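You operate a simulated robot arm through the tools that you are given. There is no shell and no other tool. Be economical: measure what you need, move in short steps, check, and stop when the job is done.

Carry out the task below with a simulated robot arm. There is one attempt and no reset: what you move stays moved.

TASK
Pull the fittings drawer open.

It is judged by the outcome, as a careful person would: the job done as asked, and still so three seconds after it is handed in. It fails if anything else is knocked over, pushed out of place, dropped, spilled or broken.

THE ROBOT
A 7-joint arm with a two-finger parallel gripper, fixed in place. Base frame: the origin is at the foot of the arm, x ahead of it, y to its left, z up. Lengths are in mm, angles in rad, forces in N, time in s.
Its first joint turns from -1.152 to 1.152 rad. Payload 2.4 kg.
Tool frame: the origin (TCP) lies between the finger pads and is the grasp point; the fingertips stand 30 mm ahead of it; z points along the fingers, y is the line along which they close. The gripper opens to 94 mm. The fingers are 28 mm wide and 10 mm thick; the gripper's body (50 by 96 mm) begins 55 mm behind the TCP.
Orientation is told as [roll, pitch, yaw] about the base's x, y, z axes, in that order, counted from this pose: with the fingers straight down and closing along the base's y, the tool's x points along the base's -x, its y along +y and its z along -z.

THE INTERFACE
- The arm moves only by the tool apply_moves. Its argument "deltas" is a list of rows, each a list of 3 entries, a list of its own where there are three numbers: the shift along the tool's x, y, z in units of 150 mm (1.0 is 150 mm), then the turn, a rotation vector about the tool's x, y, z in units of 90 degrees (1.0 is 90 degrees), then the gripper command, from -1 (fully open) to 1 (shut), values between in proportion. In form: [[[dx, dy, dz], [ax, ay, az], hand], ...]. A call has 1 to 20 rows; each row is the pose to reach, as a shift and turn from the pose commanded when the call began, along the tool's axes at that moment. A call with a number of a shift or a turn outside -1 to 1 is refused whole. A row lasts 0.2 s, in which the tool goes at most 50 mm and 0.15 rad; a call with a longer step from one row to the next is refused whole, and so is a gripper value outside its range. A pose out of reach is approached as far as the arm can. The call stops where the force on the tool passes 40 N (or 10 N more than at its start, if that is more) or the arm is blocked; 0.2 s more then pass. The fingers move at their own pace (about 153 mm/s each) and stop on an object; they squeeze with about 27 N. The grip force told is the motor's: it shows also when the fingers shut on nothing. Time passes only in rows, and 0.2 s behind the last, so rows that repeat a pose let the fingers close. It gives the time, the measured TCP pose, the force on the tool (base axes), the opening and the grip force at its end, in the units of the frame above (readings bear some noise).
- Cameras (640 x 400 px; columns grow to the right, rows downward): "scene" is fixed at [9.9, 466.3, 1431.5]; the picture's right is [-0.94, -0.35, 0.00], its down [-0.24, 0.65, -0.72] and it looks along [0.25, -0.68, -0.69] (base axes); focal length 347 px, centre (320, 200). "wrist" rides on the gripper at [-37, 0, -58] in the tool frame; the picture's right is [0.00, -1.00, 0.00], its down [0.97, 0.00, -0.24] and it looks along [0.24, 0.00, 0.97] (tool axes); focal length 218 px, centre (320, 200).
- get_image(camera): a new picture of that camera. No time passes.
- point_at(camera, pixels): for up to 12 pixels [column, row] of the newest picture of that camera ("zoom" is the newest enlarged one), the place [x, y, z] in the base frame of the surface seen there, good to about 2 mm. No time passes.
- close_up(camera, box): a new picture of the part [left, top, right, bottom] of that camera's present view, enlarged. No time passes.
- hand_in(): hands the job in; it is judged then, once.

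Work in short steps. Measure before you move; look again where a grasp or a placing could have gone wrong, and mend it. You have 60 turns and 30 pictures in all, the two below and enlarged ones among them. Open the gripper and draw the arm clear of the work before you hand the job in, unless the task says otherwise; then end with one line.

The tools are called after ">>>" as name(argument=value, ...) on one line, values as JSON. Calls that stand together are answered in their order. apply_moves: Moves the arm, as the interface text tells. Its arguments: {"type":"object","properties":{"deltas":{"type":"array"}},"required":["deltas"]} The other tools are called the same way: get_image (camera) takes a picture; point_at (camera, pixels) gives the place of the surface under pixels of a picture; close_up (camera, box) takes an enlarged picture of a part of a camera's view; hand_in () hands the job in.

At the start:

```text
time_s: 0.0
position: [355.4, -83.4, 970.2]
tcp_rot: [0.001, 0.0, 0.001]
ft_force: [-0.1, -0.5, 0.0]
grip_width: 93.9
grip_force: 0.2
```

scene: 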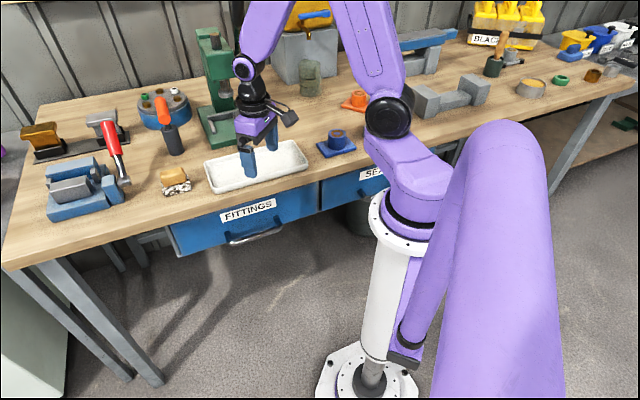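
wrist: 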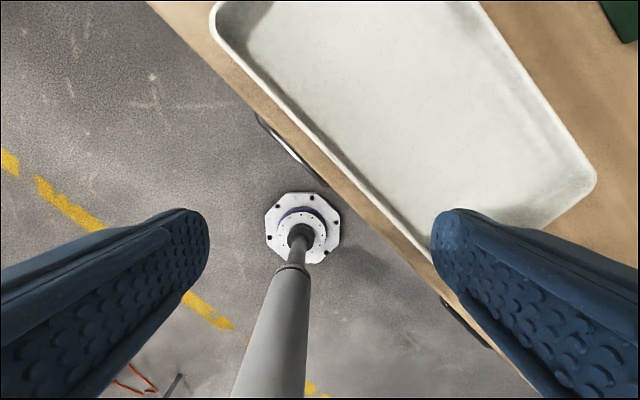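

The FITTINGS drawer's handle is a bar near (255,235) in the scene picture. I'll enlarge that part to measure it.

>>> close_up(camera="scene", box=[160, 150, 340, 262])

>>> point_at(camera="scene", pixels=[[230, 242], [255, 236], [281, 229], [178, 240], [315, 200], [190, 250], [310, 208], [248, 211], [171, 223], [315, 177], [215, 192], [305, 168]])

```text
3.56 times, centred on (250, 206) of scene
```

zoom: 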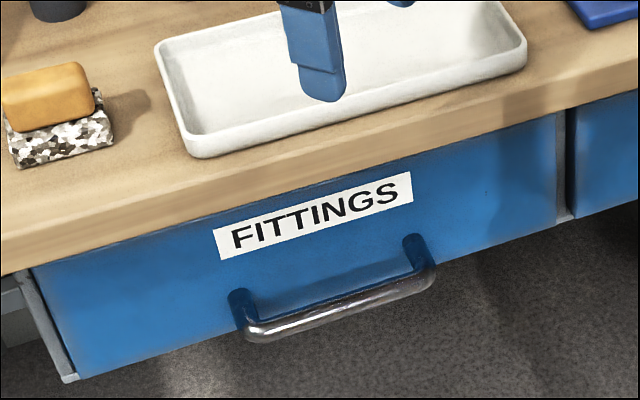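

```text
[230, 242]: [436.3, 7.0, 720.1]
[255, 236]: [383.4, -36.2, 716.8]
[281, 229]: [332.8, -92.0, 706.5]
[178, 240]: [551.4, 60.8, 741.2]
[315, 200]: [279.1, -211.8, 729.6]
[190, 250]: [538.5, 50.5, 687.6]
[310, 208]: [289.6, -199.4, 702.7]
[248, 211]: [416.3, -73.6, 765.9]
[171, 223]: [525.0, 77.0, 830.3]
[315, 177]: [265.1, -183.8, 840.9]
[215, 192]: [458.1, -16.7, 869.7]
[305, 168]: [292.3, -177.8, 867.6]
```

Front face runs at 45° (x−y≈490), table edge at x−y≈449, and the bar at about x−y≈420. I'll measure the bar and the table's underside more exactly in the enlarged picture.

>>> point_at(camera="zoom", pixels=[[260, 333], [260, 325], [300, 322], [345, 308], [345, 301], [390, 294], [425, 278], [240, 300], [413, 245], [320, 260], [300, 195], [300, 172]])

```text
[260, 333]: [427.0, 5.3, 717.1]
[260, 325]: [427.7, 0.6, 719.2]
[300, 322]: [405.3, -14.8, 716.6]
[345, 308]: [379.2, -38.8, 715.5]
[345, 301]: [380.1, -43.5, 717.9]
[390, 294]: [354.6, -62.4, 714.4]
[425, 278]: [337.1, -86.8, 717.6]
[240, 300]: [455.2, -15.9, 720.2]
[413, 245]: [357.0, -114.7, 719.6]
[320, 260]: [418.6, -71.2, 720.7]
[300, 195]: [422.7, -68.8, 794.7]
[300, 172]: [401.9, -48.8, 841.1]
```

The bar's centre is about (383,−42,713), clear of the table edge by about 20 mm. I'll back off to the floor side at the same height, partly closing the fingers.

>>> apply_moves(deltas=[[[0.1, 0.19, 0], [0, 0, 0], 0.06], [[0.2, 0.38, 0], [0, 0, 0], 0.06], [[0.3, 0.57, 0], [0, 0, 0], 0.06], [[0.4, 0.76, 0], [0, 0, 0], 0.06], [[0.5, 0.95, 0], [0, 0, 0], 0.06], [[0.53, 0.99, 0], [0, 0, 0], 0.06]])

```text
time_s: 1.4
position: [276.6, 66.4, 968.3]
tcp_rot: [0.0, 0.0, 0.002]
ft_force: [0.2, 0.1, -0.9]
grip_width: 44.1
grip_force: 0.0
```

Now turn 45° in yaw (negative about the tool's z) so the closing line lies along the drawer's normal.

>>> apply_moves(deltas=[[[0, 0, 0], [0, 0, -0.09], 0.06], [[0, 0, 0], [0, 0, -0.18], 0.06], [[0, 0, 0], [0, 0, -0.27], 0.06], [[0, 0, 0], [0, 0, -0.36], 0.06], [[0, 0, 0], [0, 0, -0.45], 0.06], [[0, 0, 0], [0, 0, -0.5], 0.06]])

```text
time_s: 2.8
position: [274.6, 65.4, 969.5]
tcp_rot: [0.0, 0.002, 0.788]
ft_force: [0.6, 0.5, 0.3]
grip_width: 44.3
grip_force: 0.0
```

Yaw is right. Now tilt 45° about the tool's x so the fingers point inward and down.

>>> apply_moves(deltas=[[[0, 0, 0], [0.09, 0, 0], 0.06], [[0, 0, 0], [0.18, 0, 0], 0.06], [[0, 0, 0], [0.27, 0, 0], 0.06], [[0, 0, 0], [0.36, 0, 0], 0.06], [[0, 0, 0], [0.45, 0, 0], 0.06], [[0, 0, 0], [0.5, 0, 0], 0.06]])

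>>> get_image(camera="scene")

```text
time_s: 4.2
position: [275.7, 65.7, 969.8]
tcp_rot: [-0.787, -0.003, 0.784]
ft_force: [-0.8, -0.2, -0.4]
grip_width: 44.3
grip_force: 0.0
```

```text
26 pictures are left
```

scene: 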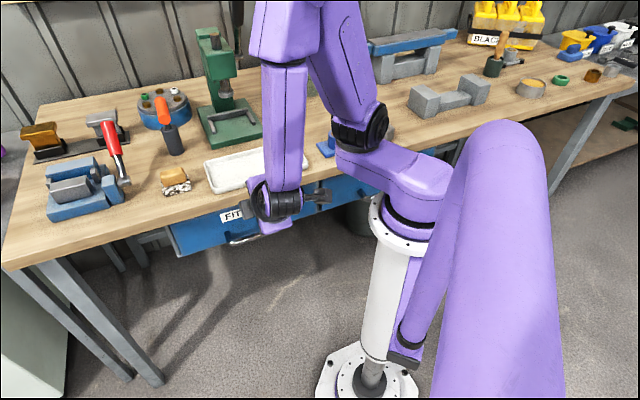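

Orientation is right and all is clear. I'll lower straight down by 186 mm to z≈784 on the floor side of the table.

>>> apply_moves(deltas=[[[0, 0.15, 0.15], [0, 0, 0], 0.06], [[0, 0.3, 0.3], [0, 0, 0], 0.06], [[0, 0.45, 0.45], [0, 0, 0], 0.06], [[0, 0.6, 0.6], [0, 0, 0], 0.06], [[0, 0.75, 0.75], [0, 0, 0], 0.06], [[0, 0.877, 0.877], [0, 0, 0], 0.06]])

>>> get_image(camera="scene")

>>> get_image(camera="wrist")

```text
time_s: 5.6
position: [276.6, 65.4, 784.4]
tcp_rot: [-0.784, -0.001, 0.785]
ft_force: [0.4, -0.1, -1.0]
grip_width: 44.2
grip_force: 0.1
```

```text
25 pictures are left
```

scene: 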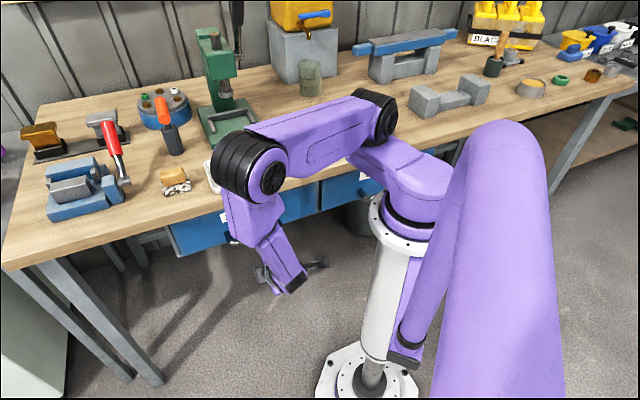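

```text
24 pictures are left
```

wrist: 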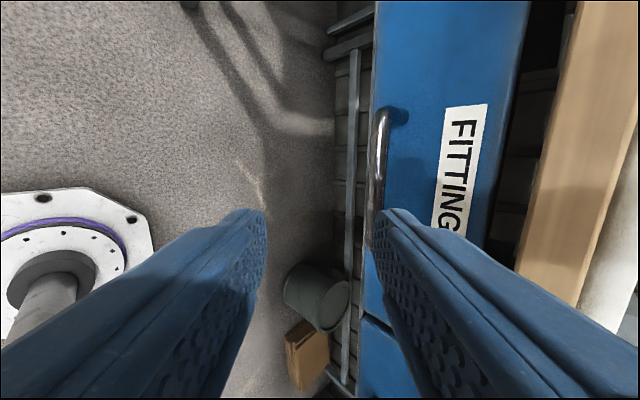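

The bar shows in the wrist view at (378,110–205). I'll measure it from there, and check how far the forearm stands above the table.

>>> point_at(camera="wrist", pixels=[[380, 130], [376, 160], [375, 190], [370, 170], [400, 117], [420, 180]])

>>> point_at(camera="scene", pixels=[[216, 175], [240, 200], [230, 230], [245, 150], [300, 165], [275, 180]])

```text
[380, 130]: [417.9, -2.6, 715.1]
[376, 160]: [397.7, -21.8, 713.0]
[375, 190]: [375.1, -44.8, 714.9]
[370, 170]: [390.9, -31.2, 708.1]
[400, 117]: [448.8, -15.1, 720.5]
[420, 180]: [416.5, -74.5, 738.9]
```

```text
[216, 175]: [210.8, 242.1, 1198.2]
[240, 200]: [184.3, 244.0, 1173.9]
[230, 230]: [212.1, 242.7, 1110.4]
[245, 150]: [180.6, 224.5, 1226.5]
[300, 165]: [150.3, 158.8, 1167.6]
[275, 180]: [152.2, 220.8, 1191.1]
```

Bar centre ≈ x−y 425, z 711. First I line up with the bar on the approach axis (y −0.363, z +0.35), with the opening narrowed to 34 mm so the inner finger fits in the gap behind the bar.

>>> apply_moves(deltas=[[[0, -0.18, 0.17], [0, 0, 0], 0.277], [[0, -0.363, 0.35], [0, 0, 0], 0.277], [[0, -0.363, 0.35], [0, 0, 0], 0.277]])

>>> get_image(camera="wrist")

```text
time_s: 6.4
position: [330.3, 10.2, 786.0]
tcp_rot: [-0.785, 0.0, 0.785]
ft_force: [-0.2, -0.9, 0.2]
grip_width: 33.7
grip_force: 0.0
```

```text
23 pictures are left
```

wrist: 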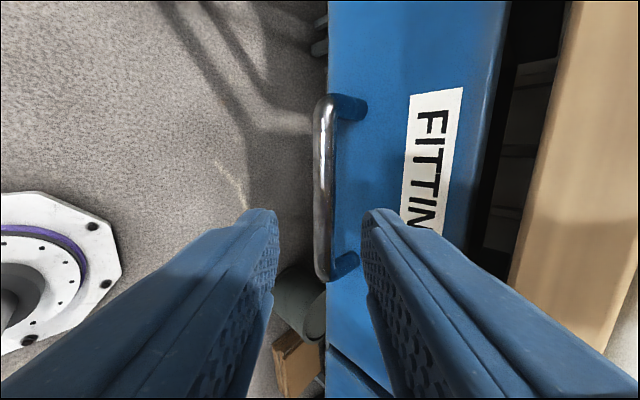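

The bar (col 325) sits midway between the fingertips (cols 277 and 365). Advancing 94 mm along the tool axis.

>>> apply_moves(deltas=[[[0, 0, 0.15], [0, 0, 0], 0.277], [[0, 0, 0.3], [0, 0, 0], 0.277], [[0, 0, 0.45], [0, 0, 0], 0.277], [[0, 0, 0.55], [0, 0, 0], 0.277], [[0, 0, 0.627], [0, 0, 0], 0.277]])

>>> get_image(camera="wrist")

```text
time_s: 7.6
position: [377.0, -35.2, 717.9]
tcp_rot: [-0.786, -0.002, 0.786]
ft_force: [0.9, 0.2, -0.3]
grip_width: 34.1
grip_force: 0.0
```

```text
22 pictures are left
```

wrist: 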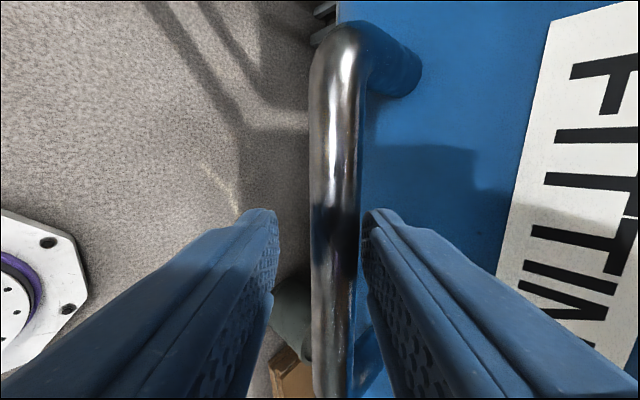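

The bar is between the fingers but about 4 mm nearer the inner one; I centre on it and close.

>>> apply_moves(deltas=[[[0, -0.027, 0], [0, 0, 0], 0.277], [[0, -0.027, 0], [0, 0, 0], 1], [[0, -0.027, 0], [0, 0, 0], 1], [[0, -0.027, 0], [0, 0, 0], 1]])

```text
time_s: 8.6
position: [378.4, -36.5, 722.3]
tcp_rot: [-0.789, 0.0, 0.786]
ft_force: [0.8, -1.4, 22.0]
grip_width: 17.6
grip_force: 44.8
```

Gripped on the bar (17.6 mm, 45 N). I pull slowly outward, horizontally, 60 mm.

>>> apply_moves(deltas=[[[0, -0.01, -0.05], [0, 0, 0], 1], [[0, 0.037, -0.1], [0, 0, 0], 1], [[0, 0.084, -0.145], [0, 0, 0], 1], [[0, 0.131, -0.19], [0, 0, 0], 1], [[0, 0.178, -0.237], [0, 0, 0], 1], [[0, 0.225, -0.283], [0, 0, 0], 1]])

>>> get_image(camera="scene")

```text
time_s: 9.1
position: [373.1, -30.6, 722.5]
tcp_rot: [-0.768, 0.002, 0.79]
ft_force: [0.8, 3.2, -2.5]
grip_width: 17.9
grip_force: 44.8
stopped in row 2: the force on the tool passed its limit (the readings are from after the stop); the commanded pose is now the measured one
```

```text
21 pictures are left
```

scene: 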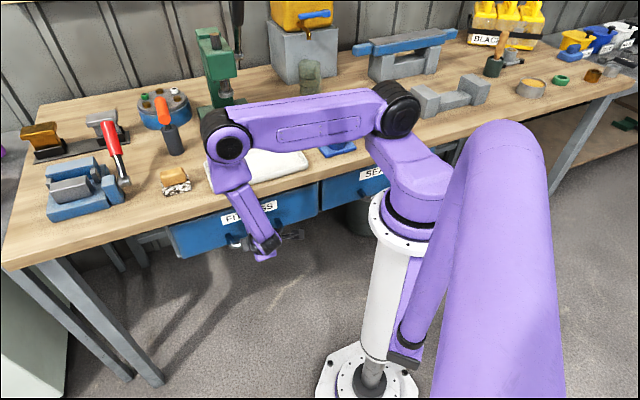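

It moved about 8 mm and stopped on force, now relaxed at the new pose. I pull again purely horizontally, slower (8 mm per row).

>>> apply_moves(deltas=[[[0, 0.019, -0.0185], [0, 0, 0], 1], [[0, 0.038, -0.037], [0, 0, 0], 1], [[0, 0.077, -0.074], [0, 0, 0], 1], [[0, 0.115, -0.111], [0, 0, 0], 1], [[0, 0.153, -0.148], [0, 0, 0], 1], [[0, 0.192, -0.185], [0, 0, 0], 1]])

>>> get_image(camera="wrist")

```text
time_s: 10.5
position: [344.7, -1.4, 722.2]
tcp_rot: [-0.772, 0.002, 0.789]
ft_force: [2.2, 0.1, 15.2]
grip_width: 17.5
grip_force: 45.1
```

```text
20 pictures are left
```

wrist: 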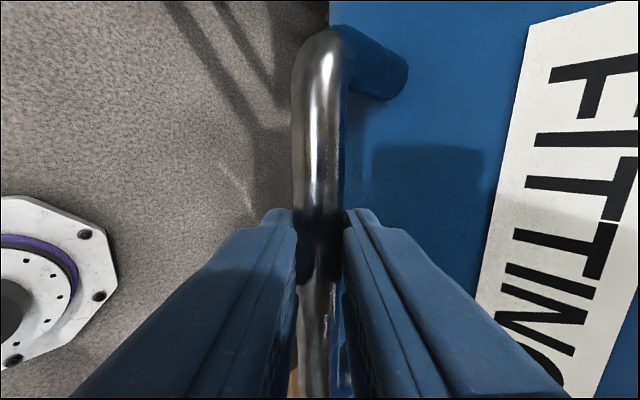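

The drawer is following the gripper. I continue 110 mm further in small steps.

>>> apply_moves(deltas=[[[0, 0.04, -0.039], [0, 0, 0], 1], [[0, 0.09, -0.087], [0, 0, 0], 1], [[0, 0.14, -0.136], [0, 0, 0], 1], [[0, 0.19, -0.185], [0, 0, 0], 1], [[0, 0.24, -0.233], [0, 0, 0], 1], [[0, 0.29, -0.282], [0, 0, 0], 1], [[0, 0.34, -0.33], [0, 0, 0], 1], [[0, 0.39, -0.379], [0, 0, 0], 1], [[0, 0.44, -0.428], [0, 0, 0], 1], [[0, 0.49, -0.476], [0, 0, 0], 1], [[0, 0.53, -0.515], [0, 0, 0], 1]])

>>> get_image(camera="scene")

```text
time_s: 12.9
position: [266.0, 77.3, 722.2]
tcp_rot: [-0.769, 0.0, 0.788]
ft_force: [5.5, 5.3, 14.8]
grip_width: 17.6
grip_force: 45.1
```

```text
19 pictures are left
```

scene: 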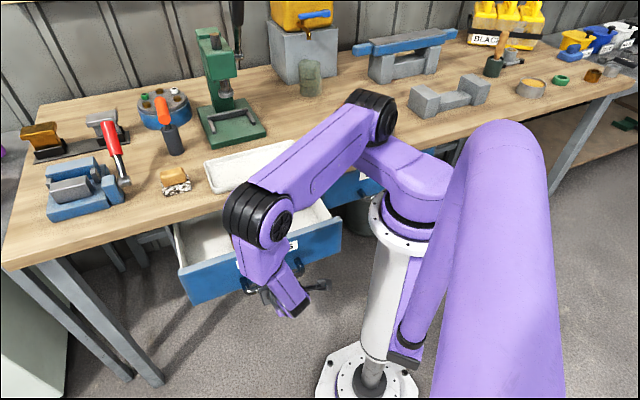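

The drawer is open about 155 mm. I try another 40 mm gently; the drawer's right corner stays clear of the arm's column (about 160 mm from its axis).

>>> apply_moves(deltas=[[[0, 0.03, -0.029], [0, 0, 0], 1], [[0, 0.07, -0.068], [0, 0, 0], 1], [[0, 0.11, -0.107], [0, 0, 0], 1], [[0, 0.15, -0.146], [0, 0, 0], 1], [[0, 0.19, -0.185], [0, 0, 0], 1]])

>>> get_image(camera="scene")

```text
time_s: 14.1
position: [236.3, 105.0, 723.2]
tcp_rot: [-0.762, 0.0, 0.793]
ft_force: [15.8, 14.0, -24.1]
grip_width: 17.5
grip_force: 45.1
```

```text
18 pictures are left
```

scene: 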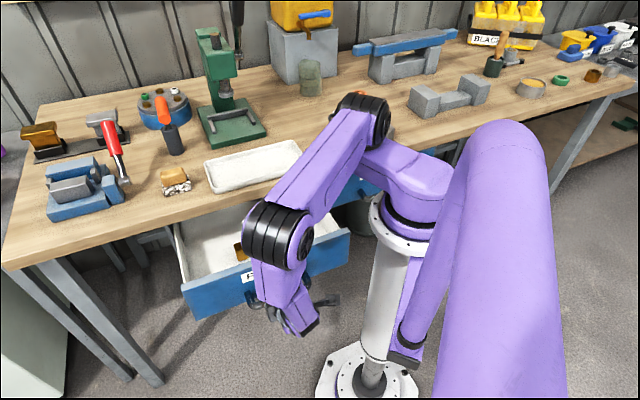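

It is open about 195 mm, and side force is building up, so I stop here. I open the fingers part way, keeping the inner one off the drawer face.

>>> apply_moves(deltas=[[[0, 0.19, -0.185], [0, 0, 0], 0.25], [[0, 0.19, -0.185], [0, 0, 0], 0.25]])

>>> get_image(camera="wrist")

```text
time_s: 14.7
position: [207.8, 130.9, 723.8]
tcp_rot: [-0.77, 0.005, 0.789]
ft_force: [-0.6, -0.5, -0.8]
grip_width: 35.2
grip_force: 0.2
```

```text
17 pictures are left
```

wrist: 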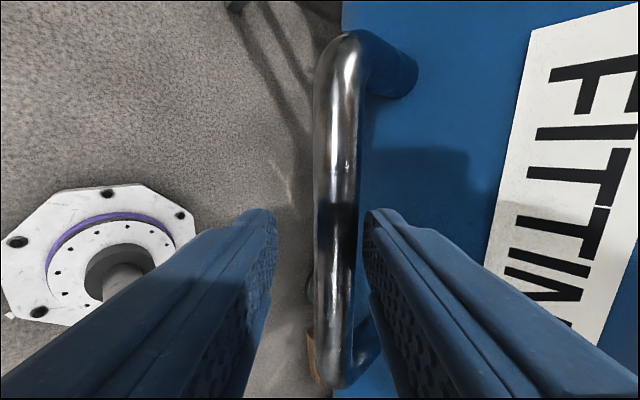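

My shift row carried the pull another 38 mm (the offsets are counted from the current pose), but the drawer followed and the forces are now zero. I withdraw along the tool axis off the bar.

>>> apply_moves(deltas=[[[0, 0, -0.1], [0, 0, 0], 0.25], [[0, 0, -0.25], [0, 0, 0], 0.25], [[0, 0, -0.4], [0, 0, 0], 0.25], [[0, 0, -0.55], [0, 0, 0], 0.25]])

>>> get_image(camera="scene")

```text
time_s: 15.7
position: [167.5, 171.8, 783.3]
tcp_rot: [-0.769, 0.005, 0.789]
ft_force: [0.0, -0.7, 1.0]
grip_width: 35.0
grip_force: 0.0
```

```text
16 pictures are left
```

scene: 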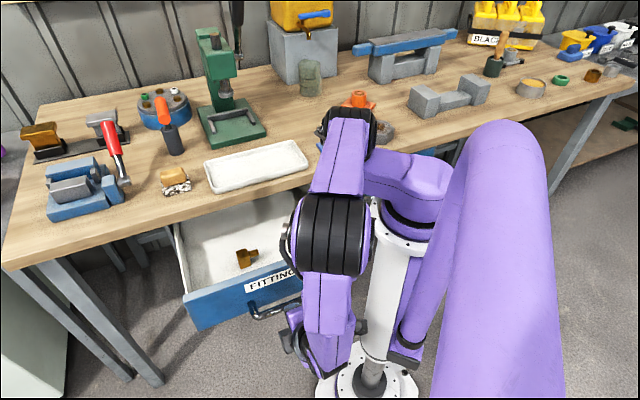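

The drawer stands wide open, clear of the column. I raise the tool straight up and open the gripper fully.

>>> apply_moves(deltas=[[[0, -0.12, -0.12], [0, 0, 0], 0.25], [[0, -0.25, -0.26], [0, 0, 0], 0.25], [[0, -0.38, -0.39], [0, 0, 0], -1], [[0, -0.52, -0.53], [0, 0, 0], -1], [[0, -0.65, -0.66], [0, 0, 0], -1], [[0, -0.75, -0.77], [0, 0, 0], -1]])

>>> get_image(camera="scene")

```text
time_s: 17.1
position: [168.2, 170.6, 944.8]
tcp_rot: [-0.769, 0.002, 0.79]
ft_force: [-0.4, 0.1, -0.1]
grip_width: 93.8
grip_force: 0.0
```

```text
15 pictures are left
```

scene: 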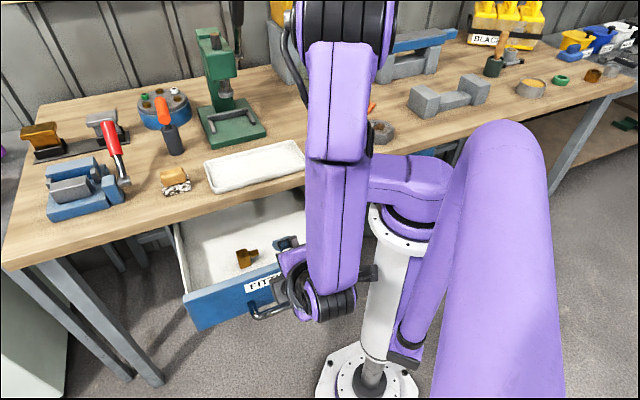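

The drawer is unmoved since I let go, nothing else has shifted, and the arm is clear. Handing in.

>>> hand_in()

```text
The job is handed in.
```

The fittings drawer is open by roughly 230 mm, about 40 mm more than I intended because of a mistaken last move. Nothing else looks disturbed in the camera views, though the arm hides the drawer's right corner. The gripper is open and the arm is drawn clear.
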